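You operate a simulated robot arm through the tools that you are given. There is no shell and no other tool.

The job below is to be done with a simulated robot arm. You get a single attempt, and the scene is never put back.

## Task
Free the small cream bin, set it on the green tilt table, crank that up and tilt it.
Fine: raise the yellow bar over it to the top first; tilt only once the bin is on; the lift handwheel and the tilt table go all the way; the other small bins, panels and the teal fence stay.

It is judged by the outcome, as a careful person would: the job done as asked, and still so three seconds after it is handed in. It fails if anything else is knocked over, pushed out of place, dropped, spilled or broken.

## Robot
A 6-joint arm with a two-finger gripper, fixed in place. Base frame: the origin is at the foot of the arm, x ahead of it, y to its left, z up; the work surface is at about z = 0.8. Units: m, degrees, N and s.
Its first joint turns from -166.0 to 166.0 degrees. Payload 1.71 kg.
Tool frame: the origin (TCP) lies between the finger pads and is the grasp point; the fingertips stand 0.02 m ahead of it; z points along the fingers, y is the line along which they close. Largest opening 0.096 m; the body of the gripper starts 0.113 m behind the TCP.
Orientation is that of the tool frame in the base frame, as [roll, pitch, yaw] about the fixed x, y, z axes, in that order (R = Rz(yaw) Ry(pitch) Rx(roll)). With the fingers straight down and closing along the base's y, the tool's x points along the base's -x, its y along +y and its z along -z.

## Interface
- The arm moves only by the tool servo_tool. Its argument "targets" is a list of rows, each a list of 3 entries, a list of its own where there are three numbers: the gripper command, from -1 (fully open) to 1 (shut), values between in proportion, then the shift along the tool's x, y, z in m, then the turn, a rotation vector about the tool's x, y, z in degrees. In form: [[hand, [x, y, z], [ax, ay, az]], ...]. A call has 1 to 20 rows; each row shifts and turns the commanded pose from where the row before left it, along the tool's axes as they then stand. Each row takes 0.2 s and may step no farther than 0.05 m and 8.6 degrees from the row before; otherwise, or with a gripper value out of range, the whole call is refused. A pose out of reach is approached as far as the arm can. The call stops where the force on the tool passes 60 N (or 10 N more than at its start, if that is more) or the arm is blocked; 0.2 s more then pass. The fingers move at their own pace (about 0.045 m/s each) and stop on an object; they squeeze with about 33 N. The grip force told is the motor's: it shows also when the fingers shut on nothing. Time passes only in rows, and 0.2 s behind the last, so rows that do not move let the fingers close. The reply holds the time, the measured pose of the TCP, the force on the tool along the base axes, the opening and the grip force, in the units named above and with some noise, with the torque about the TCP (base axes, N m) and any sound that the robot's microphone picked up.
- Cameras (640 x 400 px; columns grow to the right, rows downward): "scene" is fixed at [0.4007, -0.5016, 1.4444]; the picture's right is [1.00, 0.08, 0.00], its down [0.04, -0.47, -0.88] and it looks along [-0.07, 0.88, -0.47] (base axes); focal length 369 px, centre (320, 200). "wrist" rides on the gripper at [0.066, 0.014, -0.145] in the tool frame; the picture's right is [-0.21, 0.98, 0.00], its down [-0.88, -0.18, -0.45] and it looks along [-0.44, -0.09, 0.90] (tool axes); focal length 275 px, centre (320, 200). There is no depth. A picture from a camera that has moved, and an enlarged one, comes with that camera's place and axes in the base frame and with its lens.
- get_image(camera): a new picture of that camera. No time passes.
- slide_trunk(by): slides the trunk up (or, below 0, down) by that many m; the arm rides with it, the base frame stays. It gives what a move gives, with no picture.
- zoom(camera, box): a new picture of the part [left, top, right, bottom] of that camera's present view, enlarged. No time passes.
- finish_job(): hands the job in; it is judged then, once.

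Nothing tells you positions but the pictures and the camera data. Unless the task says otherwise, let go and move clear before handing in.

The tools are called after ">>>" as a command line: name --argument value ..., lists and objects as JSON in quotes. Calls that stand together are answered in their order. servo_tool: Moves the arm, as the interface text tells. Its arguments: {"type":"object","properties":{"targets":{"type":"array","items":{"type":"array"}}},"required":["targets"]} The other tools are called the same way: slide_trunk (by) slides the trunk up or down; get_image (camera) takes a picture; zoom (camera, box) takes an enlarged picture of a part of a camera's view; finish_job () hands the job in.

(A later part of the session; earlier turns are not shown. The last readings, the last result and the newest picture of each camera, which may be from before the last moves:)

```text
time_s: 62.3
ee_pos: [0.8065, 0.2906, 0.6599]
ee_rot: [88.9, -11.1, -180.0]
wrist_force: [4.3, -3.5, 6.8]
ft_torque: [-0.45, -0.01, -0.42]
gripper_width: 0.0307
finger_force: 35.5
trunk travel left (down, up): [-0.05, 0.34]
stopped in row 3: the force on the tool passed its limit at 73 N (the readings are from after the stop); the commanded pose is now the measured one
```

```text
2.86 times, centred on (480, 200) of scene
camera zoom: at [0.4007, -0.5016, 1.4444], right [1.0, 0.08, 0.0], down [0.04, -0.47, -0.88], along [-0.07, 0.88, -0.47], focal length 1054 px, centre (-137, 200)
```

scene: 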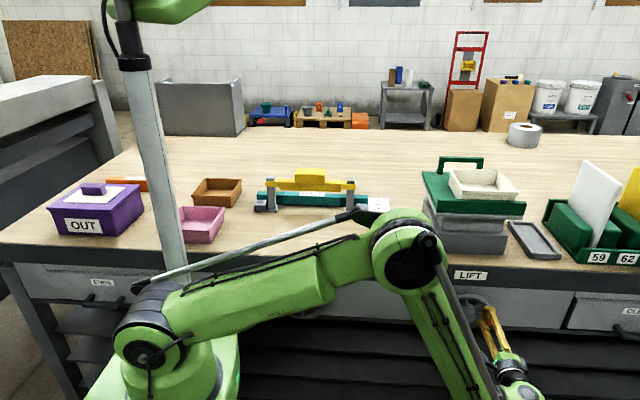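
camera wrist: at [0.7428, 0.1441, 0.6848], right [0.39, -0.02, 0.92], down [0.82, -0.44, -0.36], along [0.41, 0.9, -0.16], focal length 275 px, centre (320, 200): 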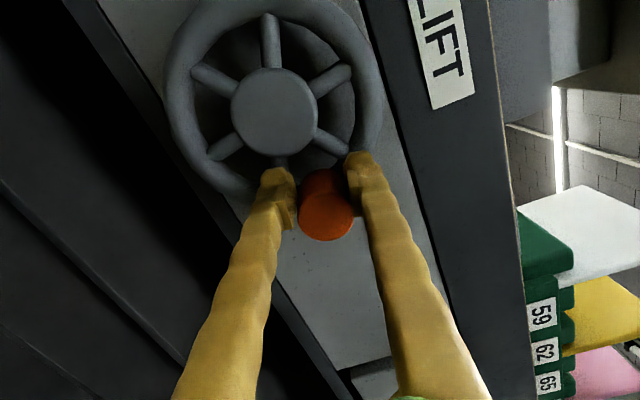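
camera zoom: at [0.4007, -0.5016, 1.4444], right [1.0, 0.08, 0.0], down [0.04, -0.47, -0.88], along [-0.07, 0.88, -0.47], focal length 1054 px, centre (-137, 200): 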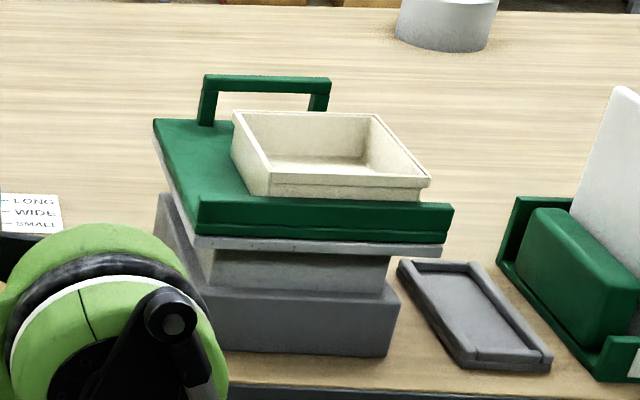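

The wheel rebounds from a hard point near φ≈180°, about half a turn, so that is likely the end stop; the slip dragged it back to about 171°. I'll open to a loose cage around the knob, re-centre, then press it gently onto the stop.

>>> servo_tool --targets '[[0.3, [0, 0, 0], [0, 0, 0]], [0.0, [0, 0, 0], [0, 0, 0]], [0.0, [-0.006, 0.0004, 0], [0, 0, -5.5]], [0.0, [-0.006, 0.0004, 0], [0, 0, -5.5]], [0.0, [0, 0, 0], [0, 0, 0]]]'

>>> get_image --camera "wrist"

>>> zoom --camera "scene" --box '[400, 130, 560, 270]'

```text
time_s: 63.5
ee_pos: [0.819, 0.2904, 0.6585]
ee_rot: [89.0, -0.2, 179.9]
wrist_force: [-0.1, 0.1, 0.4]
ft_torque: [-0.02, 0.0, 0.01]
gripper_width: 0.0481
finger_force: 0.1
trunk travel left (down, up): [-0.05, 0.34]
```

```text
taken
camera wrist: at [0.7516, 0.1443, 0.6709], right [0.21, -0.02, 0.98], down [0.87, -0.44, -0.2], along [0.44, 0.9, -0.08], focal length 275 px, centre (320, 200)
```

wrist: 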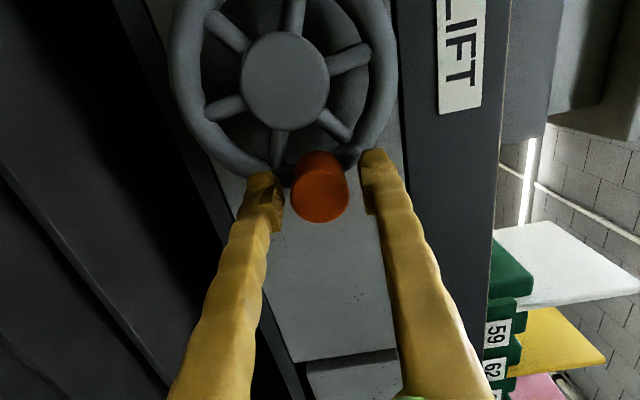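

```text
2.86 times, centred on (480, 200) of scene
camera zoom: at [0.4007, -0.5016, 1.4444], right [1.0, 0.08, 0.0], down [0.04, -0.47, -0.88], along [-0.07, 0.88, -0.47], focal length 1054 px, centre (-137, 200)
```

zoom: 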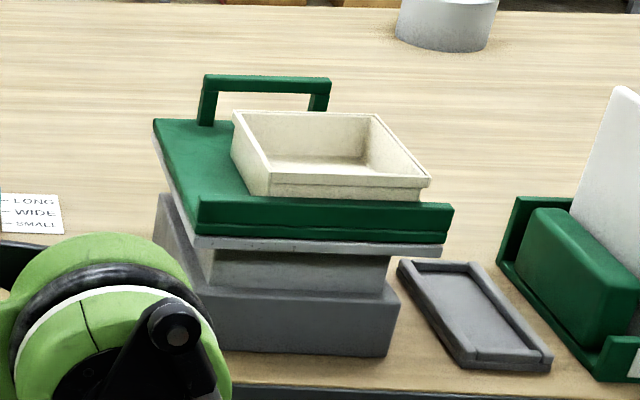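

The knob sits free in the cage. Pressing down now in small steps.

>>> servo_tool --targets '[[0.0, [0, -0.003, 0], [0, 0, 0]], [0.0, [0, -0.003, 0], [0, 0, 0]], [0.0, [0, -0.003, 0], [0, 0, 0]], [0.0, [0, -0.003, 0], [0, 0, 0]], [0.0, [0, 0, 0], [0, 0, 0]]]'

>>> get_image --camera "wrist"

```text
time_s: 64.7
ee_pos: [0.818, 0.2909, 0.6449]
ee_rot: [89.0, -0.3, 179.9]
wrist_force: [4.0, -3.0, 9.3]
ft_torque: [-0.07, 0.1, -0.01]
gripper_width: 0.0536
finger_force: 4.1
trunk travel left (down, up): [-0.05, 0.34]
```

```text
taken
camera wrist: at [0.7506, 0.1452, 0.6588], right [0.21, -0.02, 0.98], down [0.87, -0.44, -0.2], along [0.44, 0.9, -0.08], focal length 275 px, centre (320, 200)
```

wrist: 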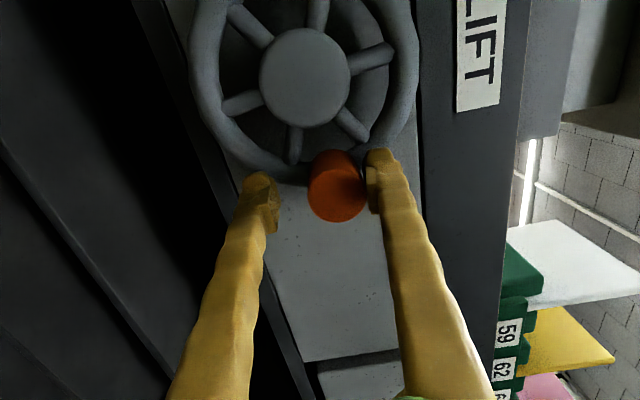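

The open fingers just spread when pressed. I'll back off, close the fist, and press the knob down from above with the closed fingers instead.

>>> servo_tool --targets '[[0.0, [0, 0.006, 0], [0, 0, 0]], [0.0, [0, 0, -0.025], [0, 0, 0]], [0.0, [0, 0, -0.03], [0, 0, 0]], [1, [0, 0.025, 0], [0, 0, 0]], [1, [0, 0.025, 0], [0, 0, 0]], [1, [0, 0, 0], [0, 0, 0]], [1, [0, 0, 0], [0, 0, 0]]]'

>>> get_image --camera "wrist"

>>> zoom --camera "scene" --box '[400, 130, 560, 270]'

```text
time_s: 66.3
ee_pos: [0.8174, 0.2354, 0.7024]
ee_rot: [89.0, -0.3, 179.8]
wrist_force: [0.7, 0.6, -0.2]
ft_torque: [-0.01, -0.01, -0.01]
gripper_width: 0.0
finger_force: 29.7
trunk travel left (down, up): [-0.05, 0.34]
```

```text
taken
camera wrist: at [0.7507, 0.0896, 0.7142], right [0.21, -0.02, 0.98], down [0.87, -0.44, -0.2], along [0.44, 0.9, -0.08], focal length 275 px, centre (320, 200)
```

wrist: 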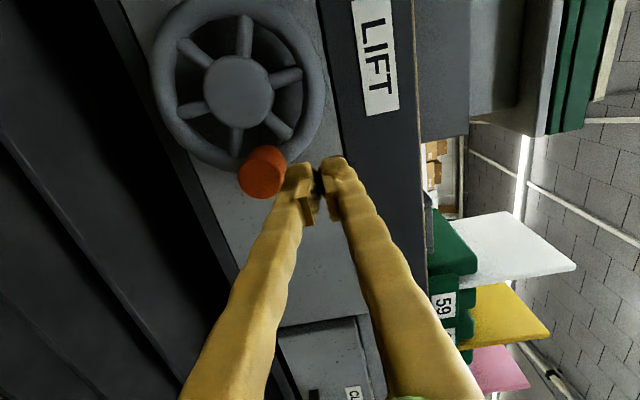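

```text
2.86 times, centred on (480, 200) of scene
camera zoom: at [0.4007, -0.5016, 1.4444], right [1.0, 0.08, 0.0], down [0.04, -0.47, -0.88], along [-0.07, 0.88, -0.47], focal length 1054 px, centre (-137, 200)
```

zoom: 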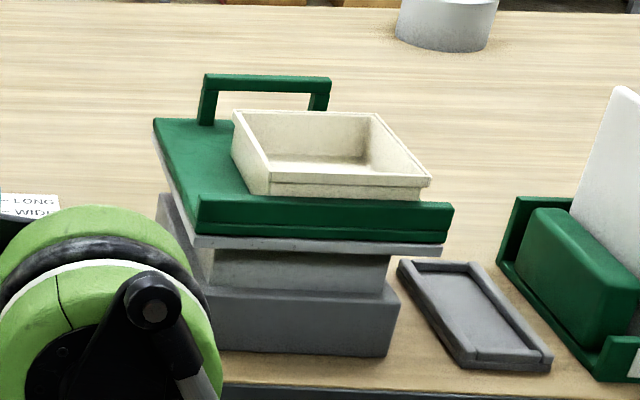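

The fist is above the knob. I'll advance and press down in small steps.

>>> servo_tool --targets '[[1, [0, 0, 0.025], [0, 0, 0]], [1, [0, 0, 0.03], [0, 0, 0]], [1, [0, -0.005, 0], [0, 0, 0]], [1, [0, -0.005, 0], [0, 0, 0]], [1, [0, -0.004, 0], [0, 0, 0]], [1, [0, -0.003, 0], [0, 0, 0]], [1, [0, -0.003, 0], [0, 0, 0]], [1, [0, 0, 0], [0, 0, 0]]]'

>>> get_image --camera "wrist"

>>> zoom --camera "scene" --box '[400, 130, 560, 270]'

```text
time_s: 68.1
ee_pos: [0.8183, 0.2898, 0.6848]
ee_rot: [88.8, -0.2, 179.7]
wrist_force: [25.4, -0.9, 51.1]
ft_torque: [-0.29, -0.56, 0.12]
gripper_width: 0.0001
finger_force: 29.0
trunk travel left (down, up): [-0.05, 0.34]
```

```text
taken
camera wrist: at [0.7509, 0.144, 0.6969], right [0.21, -0.02, 0.98], down [0.87, -0.45, -0.2], along [0.44, 0.9, -0.07], focal length 275 px, centre (320, 200)
```

wrist: 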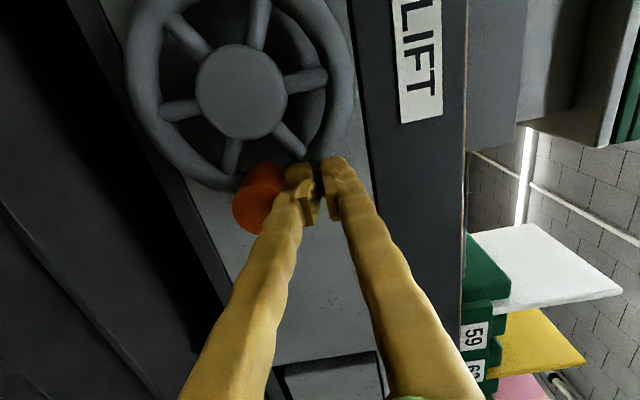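

```text
2.86 times, centred on (480, 200) of scene
camera zoom: at [0.4007, -0.5016, 1.4444], right [1.0, 0.08, 0.0], down [0.04, -0.47, -0.88], along [-0.07, 0.88, -0.47], focal length 1054 px, centre (-137, 200)
```

zoom: 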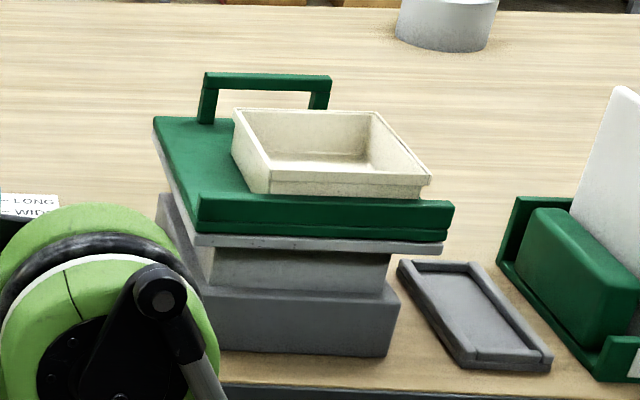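

With 51 N on the knob the wheel holds firm at φ≈180°, and the table is at its highest level. It is on the stop, about 6 cm up. I'll lift off and check that it stays.

>>> servo_tool --targets '[[1, [0, 0.006, 0], [0, 0, 0]], [1, [0, 0.01, 0], [0, 0, 0]], [1, [0, 0, -0.03], [0, 0, 0]], [1, [0, 0, -0.04], [0, 0, 0]], [1, [0, 0, 0], [0, 0, 0]]]'

>>> get_image --camera "wrist"

>>> zoom --camera "scene" --box '[400, 130, 560, 270]'

>>> zoom --camera "scene" --box '[380, 250, 560, 400]'

```text
time_s: 69.3
ee_pos: [0.817, 0.2204, 0.6966]
ee_rot: [89.0, -0.3, 179.8]
wrist_force: [0.0, 0.3, 0.8]
ft_torque: [0.03, -0.01, 0.0]
gripper_width: 0.0
finger_force: 29.7
trunk travel left (down, up): [-0.05, 0.34]
```

```text
taken
camera wrist: at [0.75, 0.0742, 0.7091], right [0.21, -0.02, 0.98], down [0.87, -0.44, -0.2], along [0.44, 0.9, -0.08], focal length 275 px, centre (320, 200)
```

wrist: 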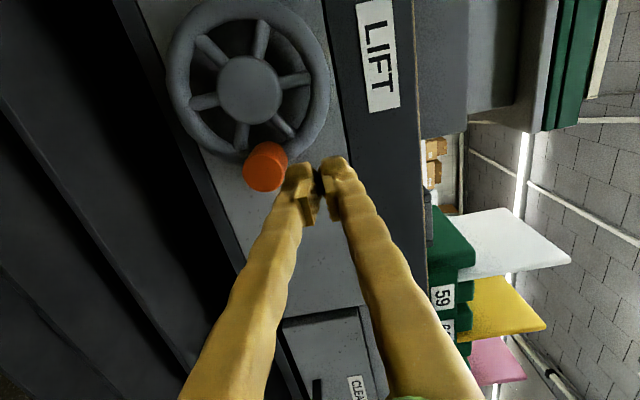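

```text
2.86 times, centred on (480, 200) of scene
camera zoom: at [0.4007, -0.5016, 1.4444], right [1.0, 0.08, 0.0], down [0.04, -0.47, -0.88], along [-0.07, 0.88, -0.47], focal length 1054 px, centre (-137, 200)
```

zoom: 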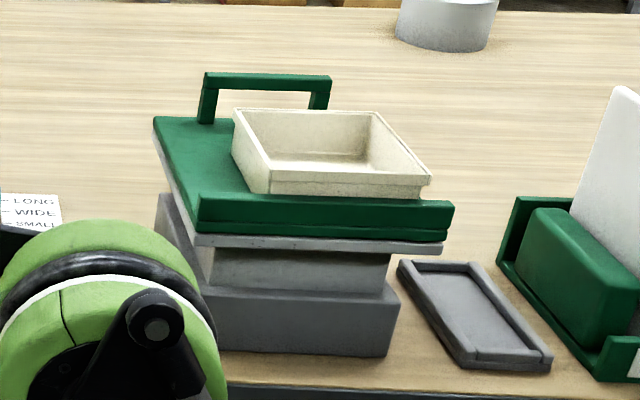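

```text
2.67 times, centred on (470, 325) of scene
camera zoom: at [0.4007, -0.5016, 1.4444], right [1.0, 0.08, 0.0], down [0.04, -0.47, -0.88], along [-0.07, 0.88, -0.47], focal length 984 px, centre (-80, -133)
```

zoom: 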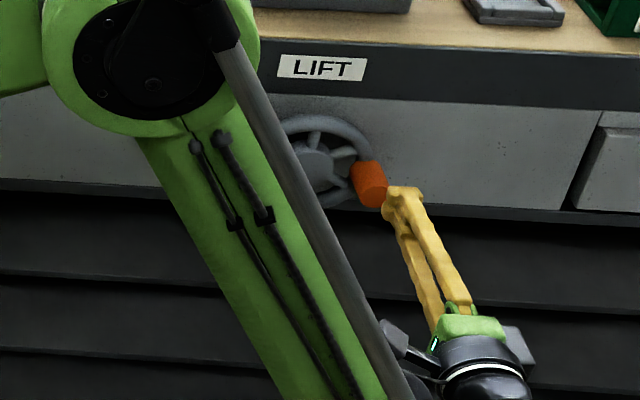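

The table stays up at its top position and the wheel stays put. Next is the tilt: I'll back away, raise the trunk fully, and turn the tool down again to reach the rear handle.

>>> servo_tool --targets '[[1, [0.02, 0, -0.03], [0, 0, 0]], [1, [0.03, 0, -0.03], [0, 0, 0]], [1, [0.03, 0, -0.01], [0, 0, 0]], [1, [0, 0, 0], [0, 0, 0]]]'

>>> slide_trunk --by 0.34

>>> get_image --camera "scene"

>>> get_image --camera "wrist"

```text
time_s: 70.3
ee_pos: [0.7366, 0.1503, 0.6938]
ee_rot: [89.0, -0.3, 179.8]
wrist_force: [0.3, -0.1, -0.2]
ft_torque: [0.0, -0.01, 0.0]
gripper_width: 0.0
finger_force: 29.3
trunk travel left (down, up): [-0.05, 0.34]
```

```text
time_s: 73.6
ee_pos: [0.7363, 0.1493, 1.035]
ee_rot: [89.1, -0.3, 179.8]
wrist_force: [-0.5, 0.2, -0.9]
ft_torque: [-0.02, 0.04, 0.0]
gripper_width: 0.0001
finger_force: 29.6
trunk travel left (down, up): [-0.39, 0.0]
```

```text
taken
```

scene: 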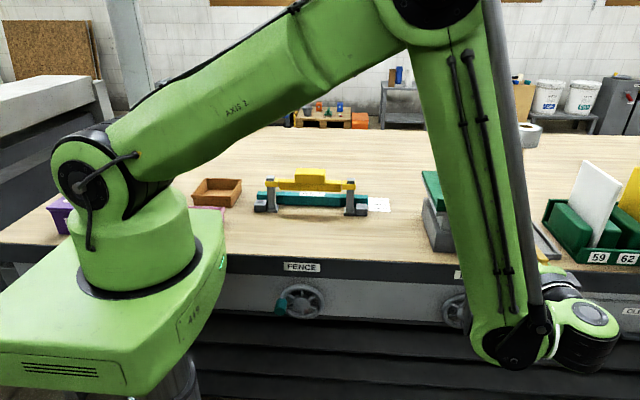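

```text
taken
camera wrist: at [0.6702, 0.004, 1.0472], right [0.21, -0.02, 0.98], down [0.87, -0.44, -0.2], along [0.44, 0.9, -0.08], focal length 275 px, centre (320, 200)
```

wrist: 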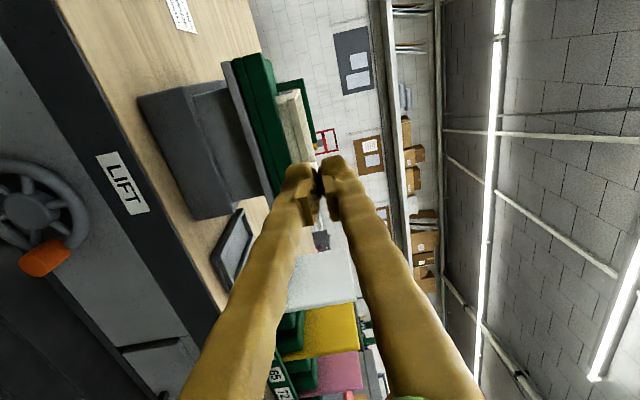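

The bar is still at the top and the table is up. I'll turn the tool back to pointing down.

>>> servo_tool --targets '[[1, [0.03, 0.03, 0], [0, 0, 0]], [1, [0.03, 0.03, 0], [0, 0, 0]], [1, [0, 0, 0], [8.5, 0, 0]], [1, [0, 0, 0], [8.5, 0, 0]], [1, [0, 0, 0], [8.5, 0, 0]], [1, [0, 0, 0], [8.5, 0, 0]], [1, [0, 0, 0], [8.5, 0, 0]], [1, [0, 0, 0], [8.5, 0, 0]], [1, [0, 0, 0], [8.5, 0, 0]], [1, [0, 0, 0], [8.5, 0, 0]], [1, [0, 0, 0], [8.5, 0, 0]], [1, [0, 0, 0], [8.5, 0, 0]], [1, [0, 0, 0], [5.9, 0, 0]], [-0.2, [0, 0, 0], [0, 0, 0]], [-0.2, [0, 0, 0], [0, 0, 0]], [-0.2, [0, 0, 0], [0, 0, 0]]]'

>>> get_image --camera "scene"

>>> get_image --camera "wrist"

```text
time_s: 77.0
ee_pos: [0.6783, 0.1499, 1.0942]
ee_rot: [180.0, -0.2, 179.8]
wrist_force: [-0.1, -1.2, -0.6]
ft_torque: [-0.03, 0.01, 0.03]
gripper_width: 0.0575
finger_force: 0.2
trunk travel left (down, up): [-0.39, 0.0]
```

```text
taken
```

scene: 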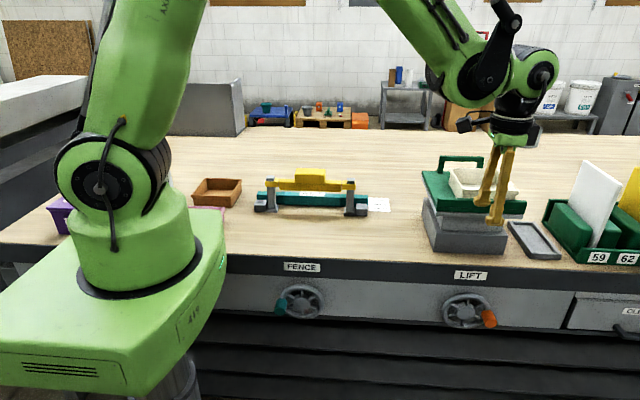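

```text
taken
camera wrist: at [0.6121, 0.1623, 1.2411], right [0.21, 0.98, 0.0], down [0.88, -0.19, 0.44], along [0.43, -0.09, -0.9], focal length 275 px, centre (320, 200)
```

wrist: 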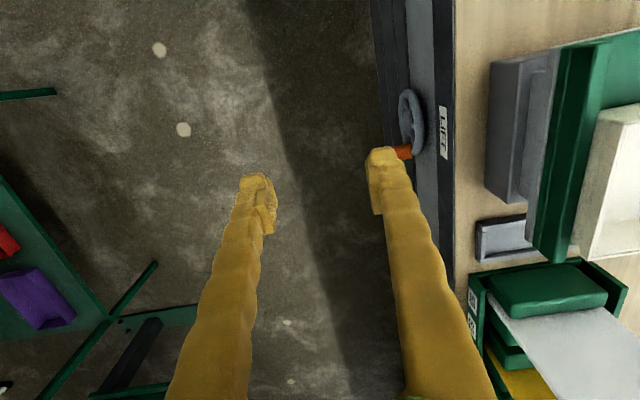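

Now a side look at the table from the left to measure the handle and hinge before gripping.

>>> servo_tool --targets '[[-0.2, [0.03, 0.035, 0], [0, 0, 0]], [-0.2, [0.03, 0.035, 0], [0, 0, 0]], [-0.2, [0.03, 0.035, 0], [0, 0, 0]], [-0.2, [0.03, 0.035, 0], [0, 0, 0]], [-0.2, [0.03, 0.035, 0], [0, 0, 0]], [-0.2, [0.03, 0.035, 0], [0, 0, 0]], [-0.2, [0.03, 0.035, 0], [0, 0, 0]], [-0.2, [0.02, 0.035, 0], [0, 0, 0]], [-0.2, [0, 0.035, 0], [0, 0, 0]], [-0.2, [0, 0.035, 0], [0, 0, 0]], [-0.2, [0, 0, 0], [0, 0, 0]]]'

>>> get_image --camera "wrist"

>>> get_image --camera "scene"

```text
time_s: 79.4
ee_pos: [0.4499, 0.5021, 1.0972]
ee_rot: [179.9, -0.2, 179.7]
wrist_force: [0.0, -0.3, 0.4]
ft_torque: [-0.02, 0.04, 0.01]
gripper_width: 0.0576
finger_force: 0.0
trunk travel left (down, up): [-0.39, 0.0]
```

```text
taken
camera wrist: at [0.3842, 0.5136, 1.2444], right [0.21, 0.98, 0.0], down [0.88, -0.19, 0.44], along [0.43, -0.09, -0.9], focal length 275 px, centre (320, 200)
```

wrist: 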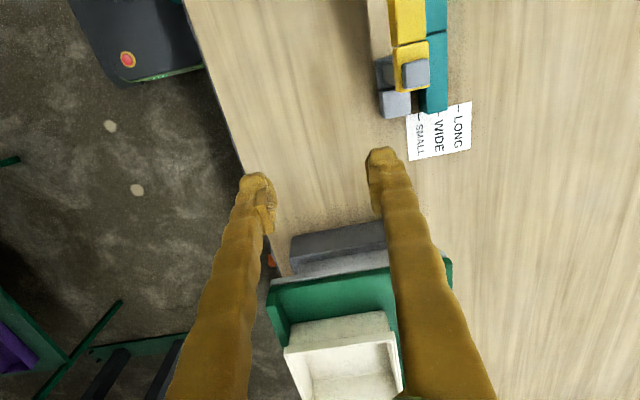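

```text
taken
```

scene: 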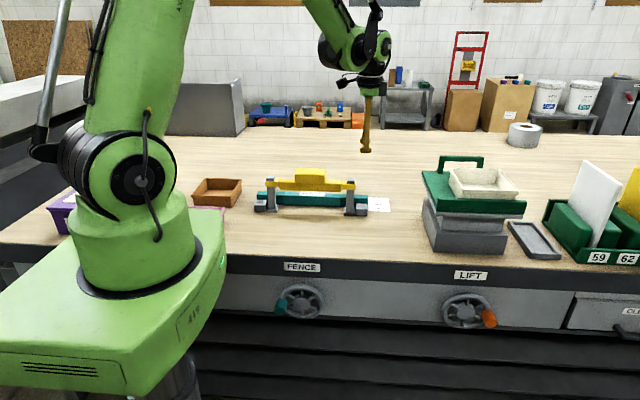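

The right finger hides the handle; I'll shift for a clear view of it.

>>> servo_tool --targets '[[-0.2, [-0.03, -0.04, -0.01], [0, 0, 0]], [-0.2, [-0.03, -0.04, -0.01], [0, 0, 0]], [-0.2, [-0.02, -0.03, 0], [0, 0, 0]], [-0.2, [0, 0, 0], [0, 0, 0]]]'

>>> get_image --camera "wrist"

>>> zoom --camera "wrist" --box '[320, 150, 640, 400]'

>>> zoom --camera "scene" --box '[410, 140, 540, 260]'

```text
refused: row 1 steps farther than a row can; nothing moved
```

```text
taken
camera wrist: at [0.3842, 0.5136, 1.2444], right [0.21, 0.98, 0.0], down [0.88, -0.19, 0.44], along [0.43, -0.09, -0.9], focal length 275 px, centre (320, 200)
```

wrist: 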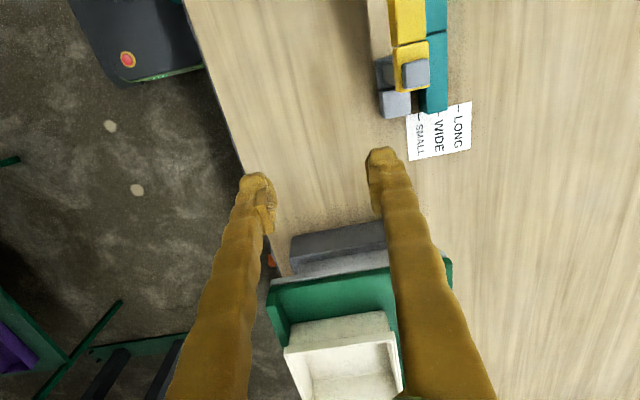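

```text
1.60 times, centred on (480, 275) of wrist
camera zoom: at [0.3842, 0.5136, 1.2444], right [0.21, 0.98, 0.0], down [0.88, -0.19, 0.44], along [0.43, -0.09, -0.9], focal length 440 px, centre (64, 80)
```

zoom: 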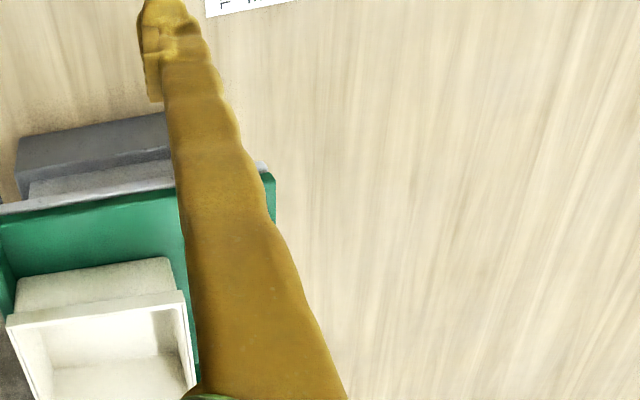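

```text
3.33 times, centred on (475, 200) of scene
camera zoom: at [0.4007, -0.5016, 1.4444], right [1.0, 0.08, 0.0], down [0.04, -0.47, -0.88], along [-0.07, 0.88, -0.47], focal length 1230 px, centre (-197, 200)
```

zoom: 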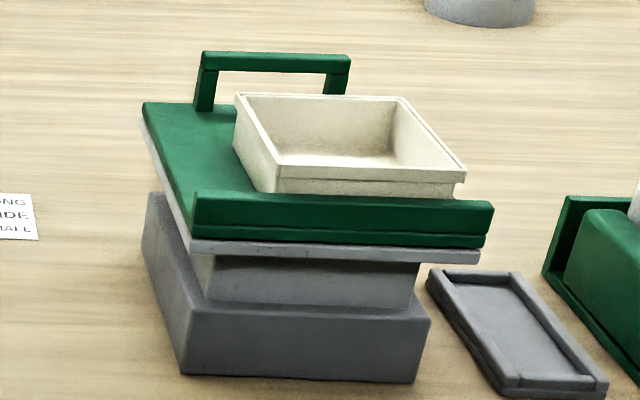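

One step was too long; repeating with shorter ones.

>>> servo_tool --targets '[[-0.2, [-0.025, -0.035, -0.005], [0, 0, 0]], [-0.2, [-0.025, -0.035, -0.005], [0, 0, 0]], [-0.2, [-0.025, -0.035, -0.005], [0, 0, 0]], [-0.2, [0, 0, 0], [0, 0, 0]]]'

>>> get_image --camera "wrist"

>>> zoom --camera "wrist" --box '[380, 180, 640, 400]'

```text
time_s: 80.4
ee_pos: [0.525, 0.3931, 1.1123]
ee_rot: [179.9, -0.3, 179.8]
wrist_force: [-0.1, -0.1, -0.8]
ft_torque: [0.05, 0.02, -0.06]
gripper_width: 0.0577
finger_force: 0.1
trunk travel left (down, up): [-0.39, 0.0]
```

```text
taken
camera wrist: at [0.4599, 0.4058, 1.2588], right [0.21, 0.98, 0.0], down [0.88, -0.19, 0.44], along [0.43, -0.09, -0.9], focal length 275 px, centre (320, 200)
```

wrist: 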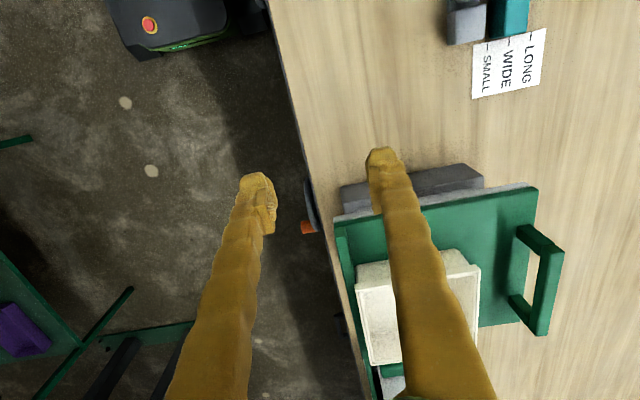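

```text
1.82 times, centred on (510, 290) of wrist
camera zoom: at [0.4599, 0.4058, 1.2588], right [0.21, 0.98, 0.0], down [0.88, -0.19, 0.44], along [0.43, -0.09, -0.9], focal length 500 px, centre (-26, 36)
```

zoom: 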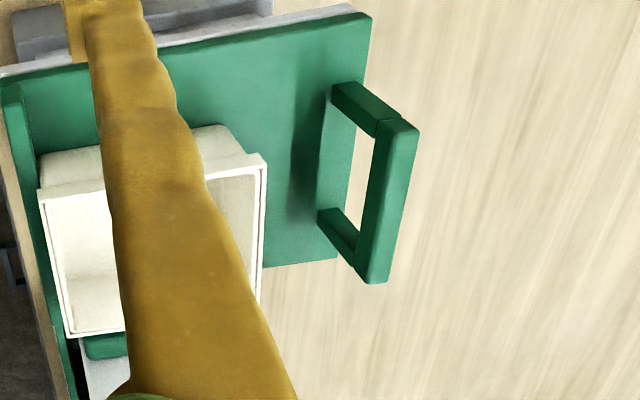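

The handle bar is at y≈0.617, x 0.69–0.83, with its top at z≈1.015. I'll move above it at x≈0.735.

>>> servo_tool --targets '[[-0.2, [-0.03, 0.032, 0.002], [0, 0, 0]], [-0.2, [-0.03, 0.032, 0.002], [0, 0, 0]], [-0.2, [-0.03, 0.032, 0.002], [0, 0, 0]], [-0.2, [-0.03, 0.032, 0.002], [0, 0, 0]], [-0.2, [-0.03, 0.032, 0.002], [0, 0, 0]], [-0.2, [-0.03, 0.032, 0.002], [0, 0, 0]], [-0.2, [-0.03, 0.032, 0], [0, 0, 0]], [-0.2, [0, 0, 0], [0, 0, 0]], [-0.2, [0, 0, 0], [0, 0, 0]]]'

>>> get_image --camera "wrist"

>>> zoom --camera "scene" --box '[410, 120, 540, 260]'

```text
time_s: 82.4
ee_pos: [0.7361, 0.6179, 1.0972]
ee_rot: [179.9, -0.3, 179.8]
wrist_force: [-0.7, -0.8, 0.4]
ft_torque: [0.0, -0.03, -0.01]
gripper_width: 0.0577
finger_force: 0.1
trunk travel left (down, up): [-0.39, 0.0]
```

```text
taken
camera wrist: at [0.6705, 0.6296, 1.2443], right [0.21, 0.98, 0.0], down [0.88, -0.19, 0.44], along [0.43, -0.09, -0.9], focal length 275 px, centre (320, 200)
```

wrist: 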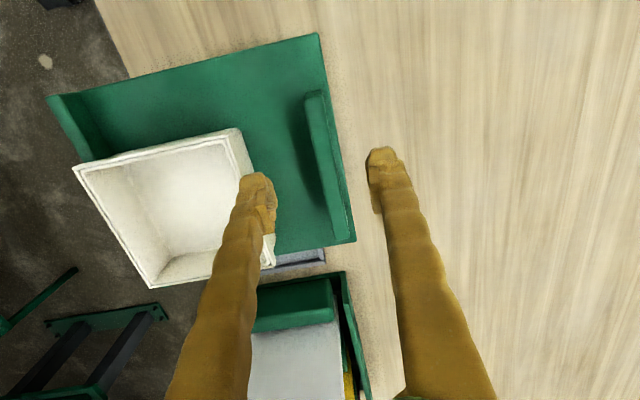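

```text
2.86 times, centred on (475, 190) of scene
camera zoom: at [0.4007, -0.5016, 1.4444], right [1.0, 0.08, 0.0], down [0.04, -0.47, -0.88], along [-0.07, 0.88, -0.47], focal length 1054 px, centre (-123, 229)
```

zoom: 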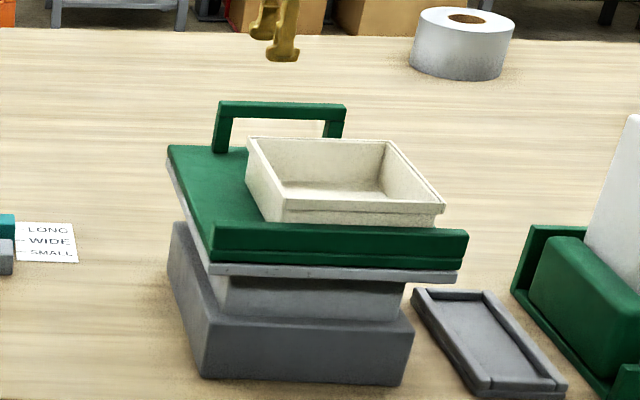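

Directly above the handle. I'll descend so the fingers straddle the bar.

>>> servo_tool --targets '[[-0.2, [0, 0.002, 0.03], [0, 0, 0]], [-0.2, [0, 0, 0.03], [0, 0, 0]], [-0.2, [0, 0, 0.015], [0, 0, 0]], [-0.2, [0, 0, 0.008], [0, 0, 0]], [-0.2, [0, 0, 0.005], [0, 0, 0]], [-0.2, [0, 0, 0], [0, 0, 0]]]'

>>> get_image --camera "wrist"

>>> zoom --camera "scene" --box '[410, 120, 540, 260]'

```text
time_s: 83.8
ee_pos: [0.7337, 0.6202, 1.0104]
ee_rot: [179.9, -0.3, 179.8]
wrist_force: [-0.9, -0.2, -0.8]
ft_torque: [0.04, 0.02, -0.01]
gripper_width: 0.0574
finger_force: 0.1
trunk travel left (down, up): [-0.39, 0.0]
```

```text
taken
camera wrist: at [0.6676, 0.633, 1.1564], right [0.21, 0.98, 0.0], down [0.88, -0.19, 0.44], along [0.43, -0.09, -0.9], focal length 275 px, centre (320, 200)
```

wrist: 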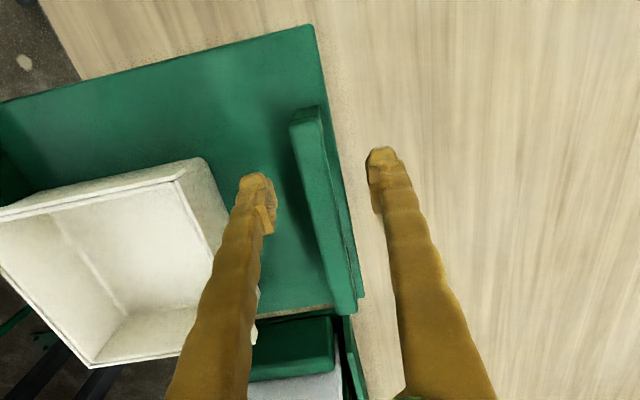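

```text
2.86 times, centred on (475, 190) of scene
camera zoom: at [0.4007, -0.5016, 1.4444], right [1.0, 0.08, 0.0], down [0.04, -0.47, -0.88], along [-0.07, 0.88, -0.47], focal length 1054 px, centre (-123, 229)
```

zoom: 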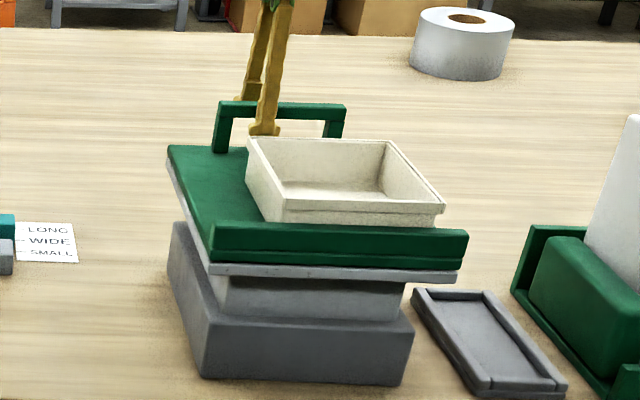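

The fingers straddle the bar, well centred. Closing on it.

>>> servo_tool --targets '[[0.3, [0, 0, 0.003], [0, 0, 0]], [0.6, [0, 0, 0], [0, 0, 0]], [1, [0, 0, 0], [0, 0, 0]], [1, [0, 0, 0], [0, 0, 0]], [1, [0, 0, 0], [0, 0, 0]]]'

>>> get_image --camera "wrist"

>>> zoom --camera "scene" --box '[410, 120, 540, 260]'

```text
time_s: 85.0
ee_pos: [0.7323, 0.6201, 1.0078]
ee_rot: [179.9, -0.4, 179.8]
wrist_force: [-0.5, -1.7, -1.5]
ft_torque: [0.01, 0.01, 0.67]
gripper_width: 0.0109
finger_force: 35.3
trunk travel left (down, up): [-0.39, 0.0]
```

```text
taken
camera wrist: at [0.6674, 0.633, 1.154], right [0.21, 0.98, 0.0], down [0.88, -0.19, 0.44], along [0.43, -0.09, -0.9], focal length 275 px, centre (320, 200)
```

wrist: 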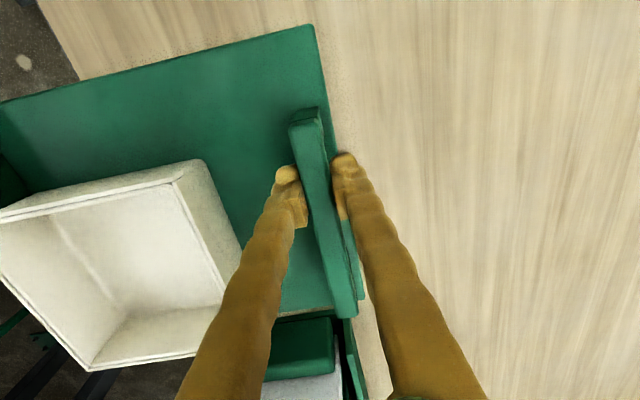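

```text
2.86 times, centred on (475, 190) of scene
camera zoom: at [0.4007, -0.5016, 1.4444], right [1.0, 0.08, 0.0], down [0.04, -0.47, -0.88], along [-0.07, 0.88, -0.47], focal length 1054 px, centre (-123, 229)
```

zoom: 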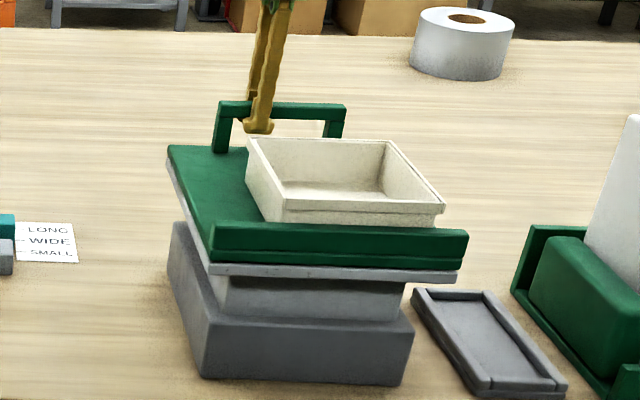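

The handle bar is gripped at 11 mm. I'll start lifting it along an arc about the front hinge, rolling the tool with it, and check forces after 6°.

>>> servo_tool --targets '[[1, [0, -0.0018, -0.006], [-1.5, 0, 0]], [1, [0, -0.0018, -0.006], [-1.5, 0, 0]], [1, [0, -0.0018, -0.006], [-1.5, 0, 0]], [1, [0, -0.0018, -0.006], [-1.5, 0, 0]], [1, [0, 0, 0], [0, 0, 0]]]'

>>> get_image --camera "wrist"

>>> zoom --camera "scene" --box '[410, 120, 540, 260]'

```text
time_s: 86.2
ee_pos: [0.7332, 0.6126, 1.0307]
ee_rot: [173.9, -0.3, 179.9]
wrist_force: [18.8, 23.6, 5.8]
ft_torque: [0.14, -0.38, 0.59]
gripper_width: 0.0113
finger_force: 35.2
trunk travel left (down, up): [-0.39, 0.0]
```

```text
taken
camera wrist: at [0.6673, 0.6103, 1.1774], right [0.21, 0.97, 0.1], down [0.88, -0.23, 0.42], along [0.43, 0.0, -0.9], focal length 275 px, centre (320, 200)
```

wrist: 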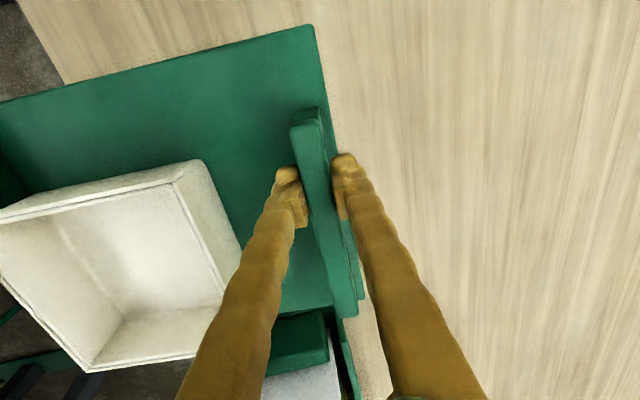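

```text
2.86 times, centred on (475, 190) of scene
camera zoom: at [0.4007, -0.5016, 1.4444], right [1.0, 0.08, 0.0], down [0.04, -0.47, -0.88], along [-0.07, 0.88, -0.47], focal length 1054 px, centre (-123, 229)
```

zoom: 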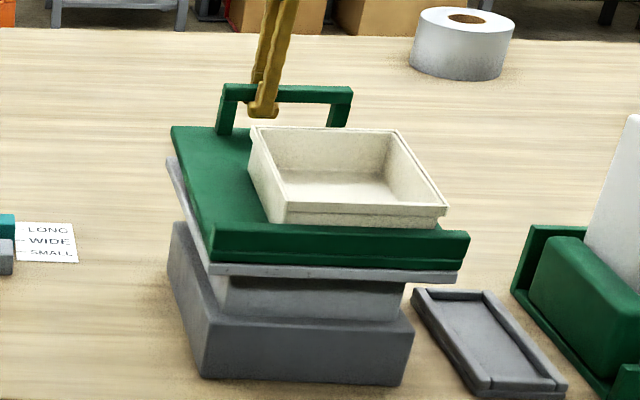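

The plate tilts about the front hinge and the bin stays put. My arc pulled slightly too far forward, so I'll correct for the forces and continue.

>>> servo_tool --targets '[[1, [-0.0015, 0.002, 0], [0, 0, 0]], [1, [0, -0.0013, -0.006], [-1.5, 0, 0]], [1, [0, -0.0013, -0.006], [-1.5, 0, 0]], [1, [0, -0.0013, -0.006], [-1.5, 0, 0]], [1, [0, -0.0013, -0.006], [-1.5, 0, 0]], [1, [0, 0, 0], [0, 0, 0]]]'

>>> zoom --camera "scene" --box '[410, 120, 540, 260]'

```text
time_s: 87.6
ee_pos: [0.7337, 0.6013, 1.0552]
ee_rot: [167.9, -0.3, 179.8]
wrist_force: [-34.4, -34.4, -20.2]
ft_torque: [-0.17, -0.04, 0.49]
gripper_width: 0.0115
finger_force: 35.5
trunk travel left (down, up): [-0.39, 0.0]
```

```text
2.86 times, centred on (475, 190) of scene
camera zoom: at [0.4007, -0.5016, 1.4444], right [1.0, 0.08, 0.0], down [0.04, -0.47, -0.88], along [-0.07, 0.88, -0.47], focal length 1054 px, centre (-123, 229)
```

zoom: 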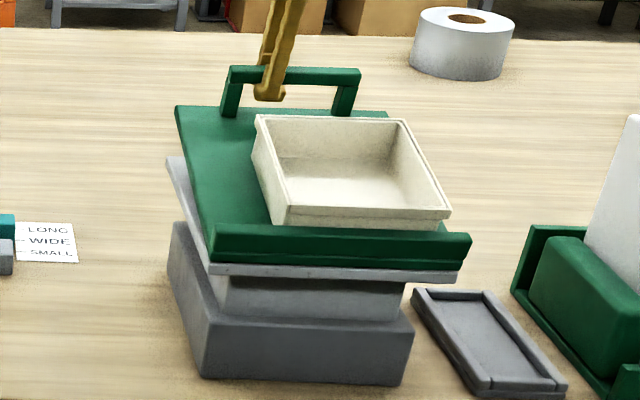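

I overcorrected slightly. I'll ease back and continue with an intermediate arc.

>>> servo_tool --targets '[[1, [0.0008, -0.0014, 0], [0, 0, 0]], [1, [0, -0.0015, -0.006], [-1.5, 0, 0]], [1, [0, -0.0015, -0.006], [-1.5, 0, 0]], [1, [0, -0.0015, -0.006], [-1.5, 0, 0]], [1, [0, -0.0015, -0.006], [-1.5, 0, 0]], [1, [0, 0, 0], [0, 0, 0]]]'

>>> zoom --camera "scene" --box '[410, 120, 540, 260]'

```text
time_s: 89.0
ee_pos: [0.7347, 0.5901, 1.0769]
ee_rot: [161.9, -0.2, 179.7]
wrist_force: [-26.6, -36.3, -21.0]
ft_torque: [-0.24, 0.04, 0.63]
gripper_width: 0.0114
finger_force: 35.3
trunk travel left (down, up): [-0.39, 0.0]
```

```text
2.86 times, centred on (475, 190) of scene
camera zoom: at [0.4007, -0.5016, 1.4444], right [1.0, 0.08, 0.0], down [0.04, -0.47, -0.88], along [-0.07, 0.88, -0.47], focal length 1054 px, centre (-123, 229)
```

zoom: 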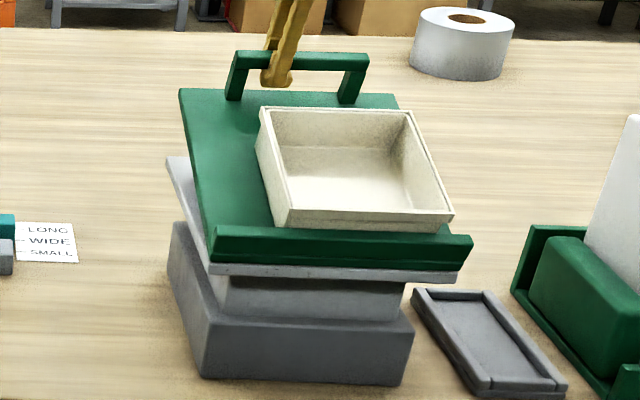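

Now at 18° and the bin is resting against the lip. I'll adjust and continue.

>>> servo_tool --targets '[[1, [0.0008, -0.0018, 0], [0, 0, 0]], [1, [0, -0.0017, -0.006], [-1.5, 0, 0]], [1, [0, -0.0017, -0.006], [-1.5, 0, 0]], [1, [0, -0.0017, -0.006], [-1.5, 0, 0]], [1, [0, -0.0017, -0.006], [-1.5, 0, 0]], [1, [0, 0, 0], [0, 0, 0]]]'

>>> zoom --camera "scene" --box '[410, 120, 540, 260]'

```text
time_s: 90.1
ee_pos: [0.717, 0.5791, 1.1024]
ee_rot: [156.8, 0.7, 179.9]
wrist_force: [24.4, -5.4, -25.6]
ft_torque: [-0.14, -0.36, -0.12]
gripper_width: 0.0151
finger_force: 34.6
trunk travel left (down, up): [-0.39, 0.0]
stopped in row 5: the force on the tool passed its limit at 65 N (the readings are from after the stop); the commanded pose is now the measured one
```

```text
2.86 times, centred on (475, 190) of scene
camera zoom: at [0.4007, -0.5016, 1.4444], right [1.0, 0.08, 0.0], down [0.04, -0.47, -0.88], along [-0.07, 0.88, -0.47], focal length 1054 px, centre (-123, 229)
```

zoom: 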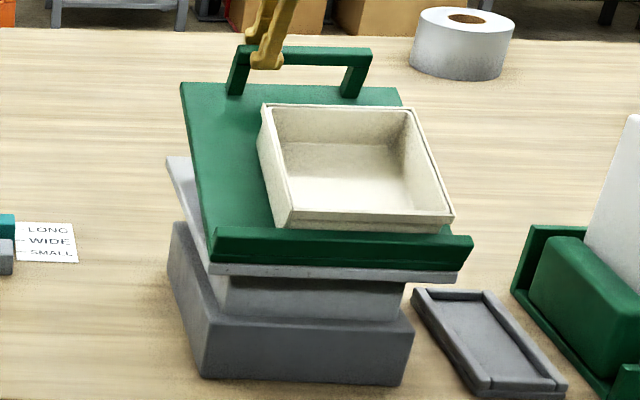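

The lift stopped with 65 N at about 20° tilt, which is likely the end stop. I'll look closely before doing more.

>>> get_image --camera "wrist"

>>> zoom --camera "scene" --box '[440, 130, 510, 180]'

>>> get_image --camera "scene"

```text
taken
camera wrist: at [0.6487, 0.5326, 1.2409], right [0.2, 0.9, 0.39], down [0.87, -0.35, 0.35], along [0.45, 0.27, -0.85], focal length 275 px, centre (320, 200)
```

wrist: 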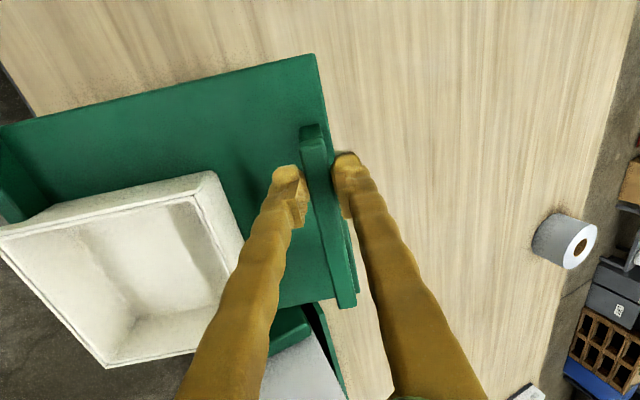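

```text
8.00 times, centred on (475, 155) of scene
camera zoom: at [0.4007, -0.5016, 1.4444], right [1.0, 0.08, 0.0], down [0.04, -0.47, -0.88], along [-0.07, 0.88, -0.47], focal length 2951 px, centre (-920, 560)
```

zoom: 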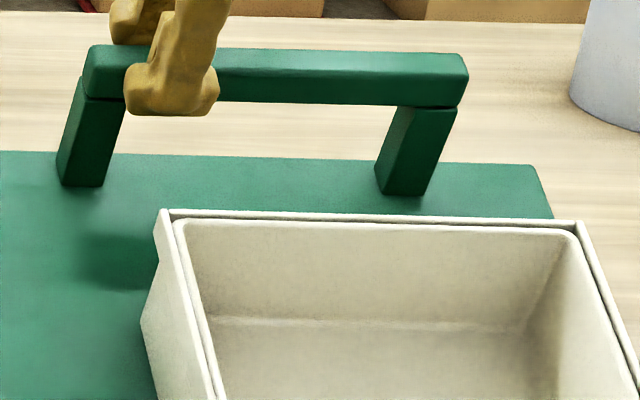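

```text
taken
```

scene: 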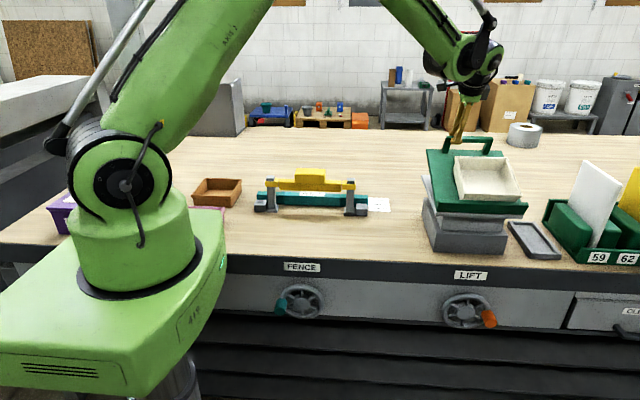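

The gripper slid up and along the bar when the plate stopped at about 20–21°. I'll open slightly and re-grip squarely near the middle of the bar, to confirm the stop and unload gently.

>>> servo_tool --targets '[[0.5, [0, 0, 0], [0, 0, 0]], [0.3, [0, 0, 0], [0, 0, 0]], [0.3, [0, 0, 0], [0, 0, 0]]]'

>>> zoom --camera "scene" --box '[410, 120, 540, 260]'

>>> get_image --camera "wrist"

```text
time_s: 90.9
ee_pos: [0.7168, 0.5799, 1.1022]
ee_rot: [156.9, 0.6, 179.9]
wrist_force: [-0.5, 0.7, -0.4]
ft_torque: [0.01, 0.01, 0.01]
gripper_width: 0.0335
finger_force: 0.0
trunk travel left (down, up): [-0.39, 0.0]
```

```text
2.86 times, centred on (475, 190) of scene
camera zoom: at [0.4007, -0.5016, 1.4444], right [1.0, 0.08, 0.0], down [0.04, -0.47, -0.88], along [-0.07, 0.88, -0.47], focal length 1054 px, centre (-123, 229)
```

zoom: 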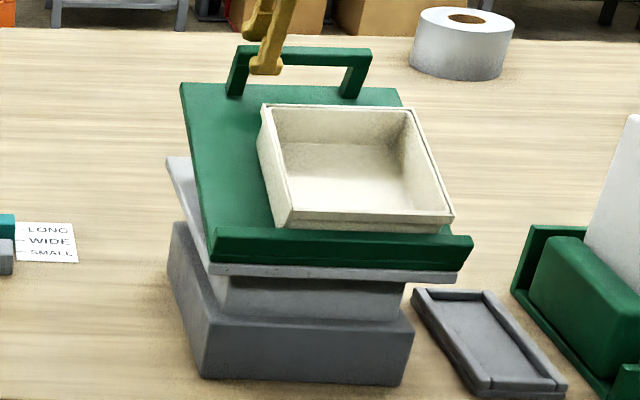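

```text
taken
camera wrist: at [0.6479, 0.5352, 1.2405], right [0.2, 0.9, 0.39], down [0.87, -0.35, 0.34], along [0.44, 0.27, -0.86], focal length 275 px, centre (320, 200)
```

wrist: 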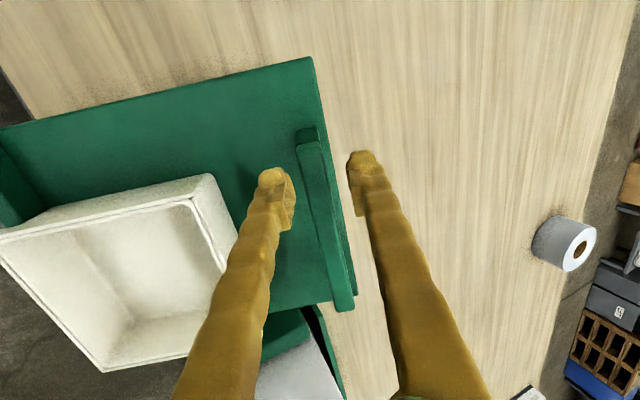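

The plate holds its tilt by itself. Now I'll re-grip squarely and test for further travel.

>>> servo_tool --targets '[[0.3, [-0.014, 0, 0.004], [1.1, 0, 0]], [0.3, [-0.014, 0, 0.006], [1.1, 0, 0]], [0.3, [0, 0, 0.004], [0, 0, 0]], [0.3, [0, 0, 0], [0, 0, 0]]]'

>>> get_image --camera "wrist"

>>> zoom --camera "scene" --box '[440, 130, 510, 180]'

```text
time_s: 91.9
ee_pos: [0.7448, 0.5857, 1.0877]
ee_rot: [159.1, 0.6, 179.8]
wrist_force: [0.5, -0.1, 0.2]
ft_torque: [-0.03, 0.03, -0.02]
gripper_width: 0.0333
finger_force: 0.1
trunk travel left (down, up): [-0.39, 0.0]
```

```text
taken
camera wrist: at [0.677, 0.5452, 1.229], right [0.2, 0.91, 0.35], down [0.87, -0.33, 0.36], along [0.44, 0.23, -0.86], focal length 275 px, centre (320, 200)
```

wrist: 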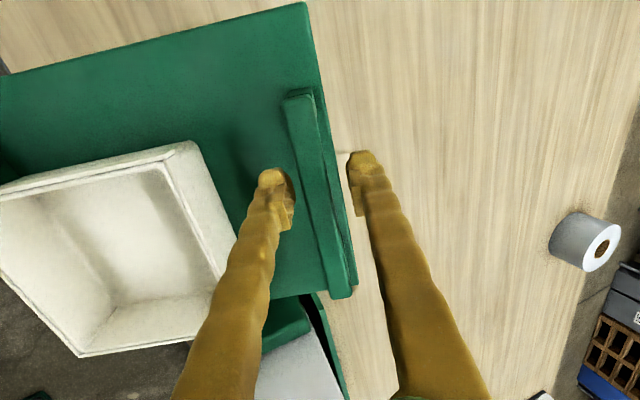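

```text
8.00 times, centred on (475, 155) of scene
camera zoom: at [0.4007, -0.5016, 1.4444], right [1.0, 0.08, 0.0], down [0.04, -0.47, -0.88], along [-0.07, 0.88, -0.47], focal length 2951 px, centre (-920, 560)
```

zoom: 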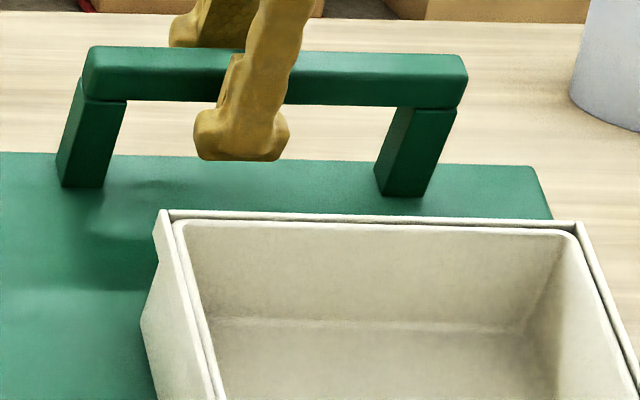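

Well seated on the bar. I'll close and lift in 1.5 mm steps, watching for the stop.

>>> servo_tool --targets '[[0.7, [0, 0, 0], [0, 0, 0]], [1, [0, 0, 0], [0, 0, 0]], [1, [0, 0, 0], [0, 0, 0]], [1, [0, 0, 0], [0, 0, 0]]]'

>>> servo_tool --targets '[[1, [0, 0, -0.0015], [0, 0, 0]], [1, [0, 0, -0.0015], [0, 0, 0]], [1, [0, 0, 0], [0, 0, 0]]]'

>>> zoom --camera "scene" --box '[440, 130, 510, 180]'

```text
time_s: 92.9
ee_pos: [0.7451, 0.5837, 1.0877]
ee_rot: [159.2, 0.5, 179.9]
wrist_force: [-11.6, -23.4, -19.5]
ft_torque: [-0.28, 0.1, -0.03]
gripper_width: 0.0144
finger_force: 35.1
trunk travel left (down, up): [-0.39, 0.0]
```

```text
time_s: 93.5
ee_pos: [0.7325, 0.5802, 1.0984]
ee_rot: [159.3, 1.4, 179.8]
wrist_force: [24.9, -17.5, -30.1]
ft_torque: [-0.21, -0.4, -0.1]
gripper_width: 0.0159
finger_force: 34.8
trunk travel left (down, up): [-0.39, 0.0]
stopped in row 2: the force on the tool passed its limit at 64 N (the readings are from after the stop); the commanded pose is now the measured one
```

```text
8.00 times, centred on (475, 155) of scene
camera zoom: at [0.4007, -0.5016, 1.4444], right [1.0, 0.08, 0.0], down [0.04, -0.47, -0.88], along [-0.07, 0.88, -0.47], focal length 2951 px, centre (-920, 560)
```

zoom: 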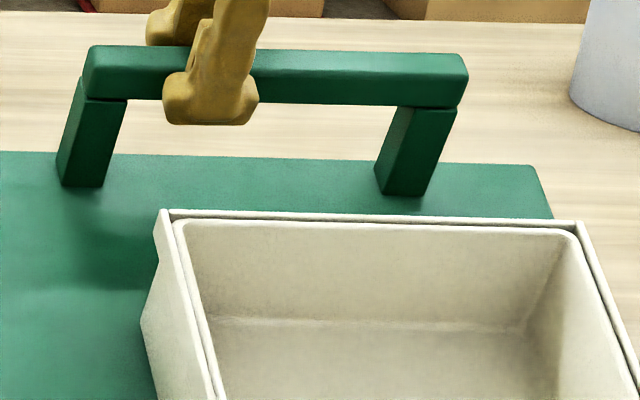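

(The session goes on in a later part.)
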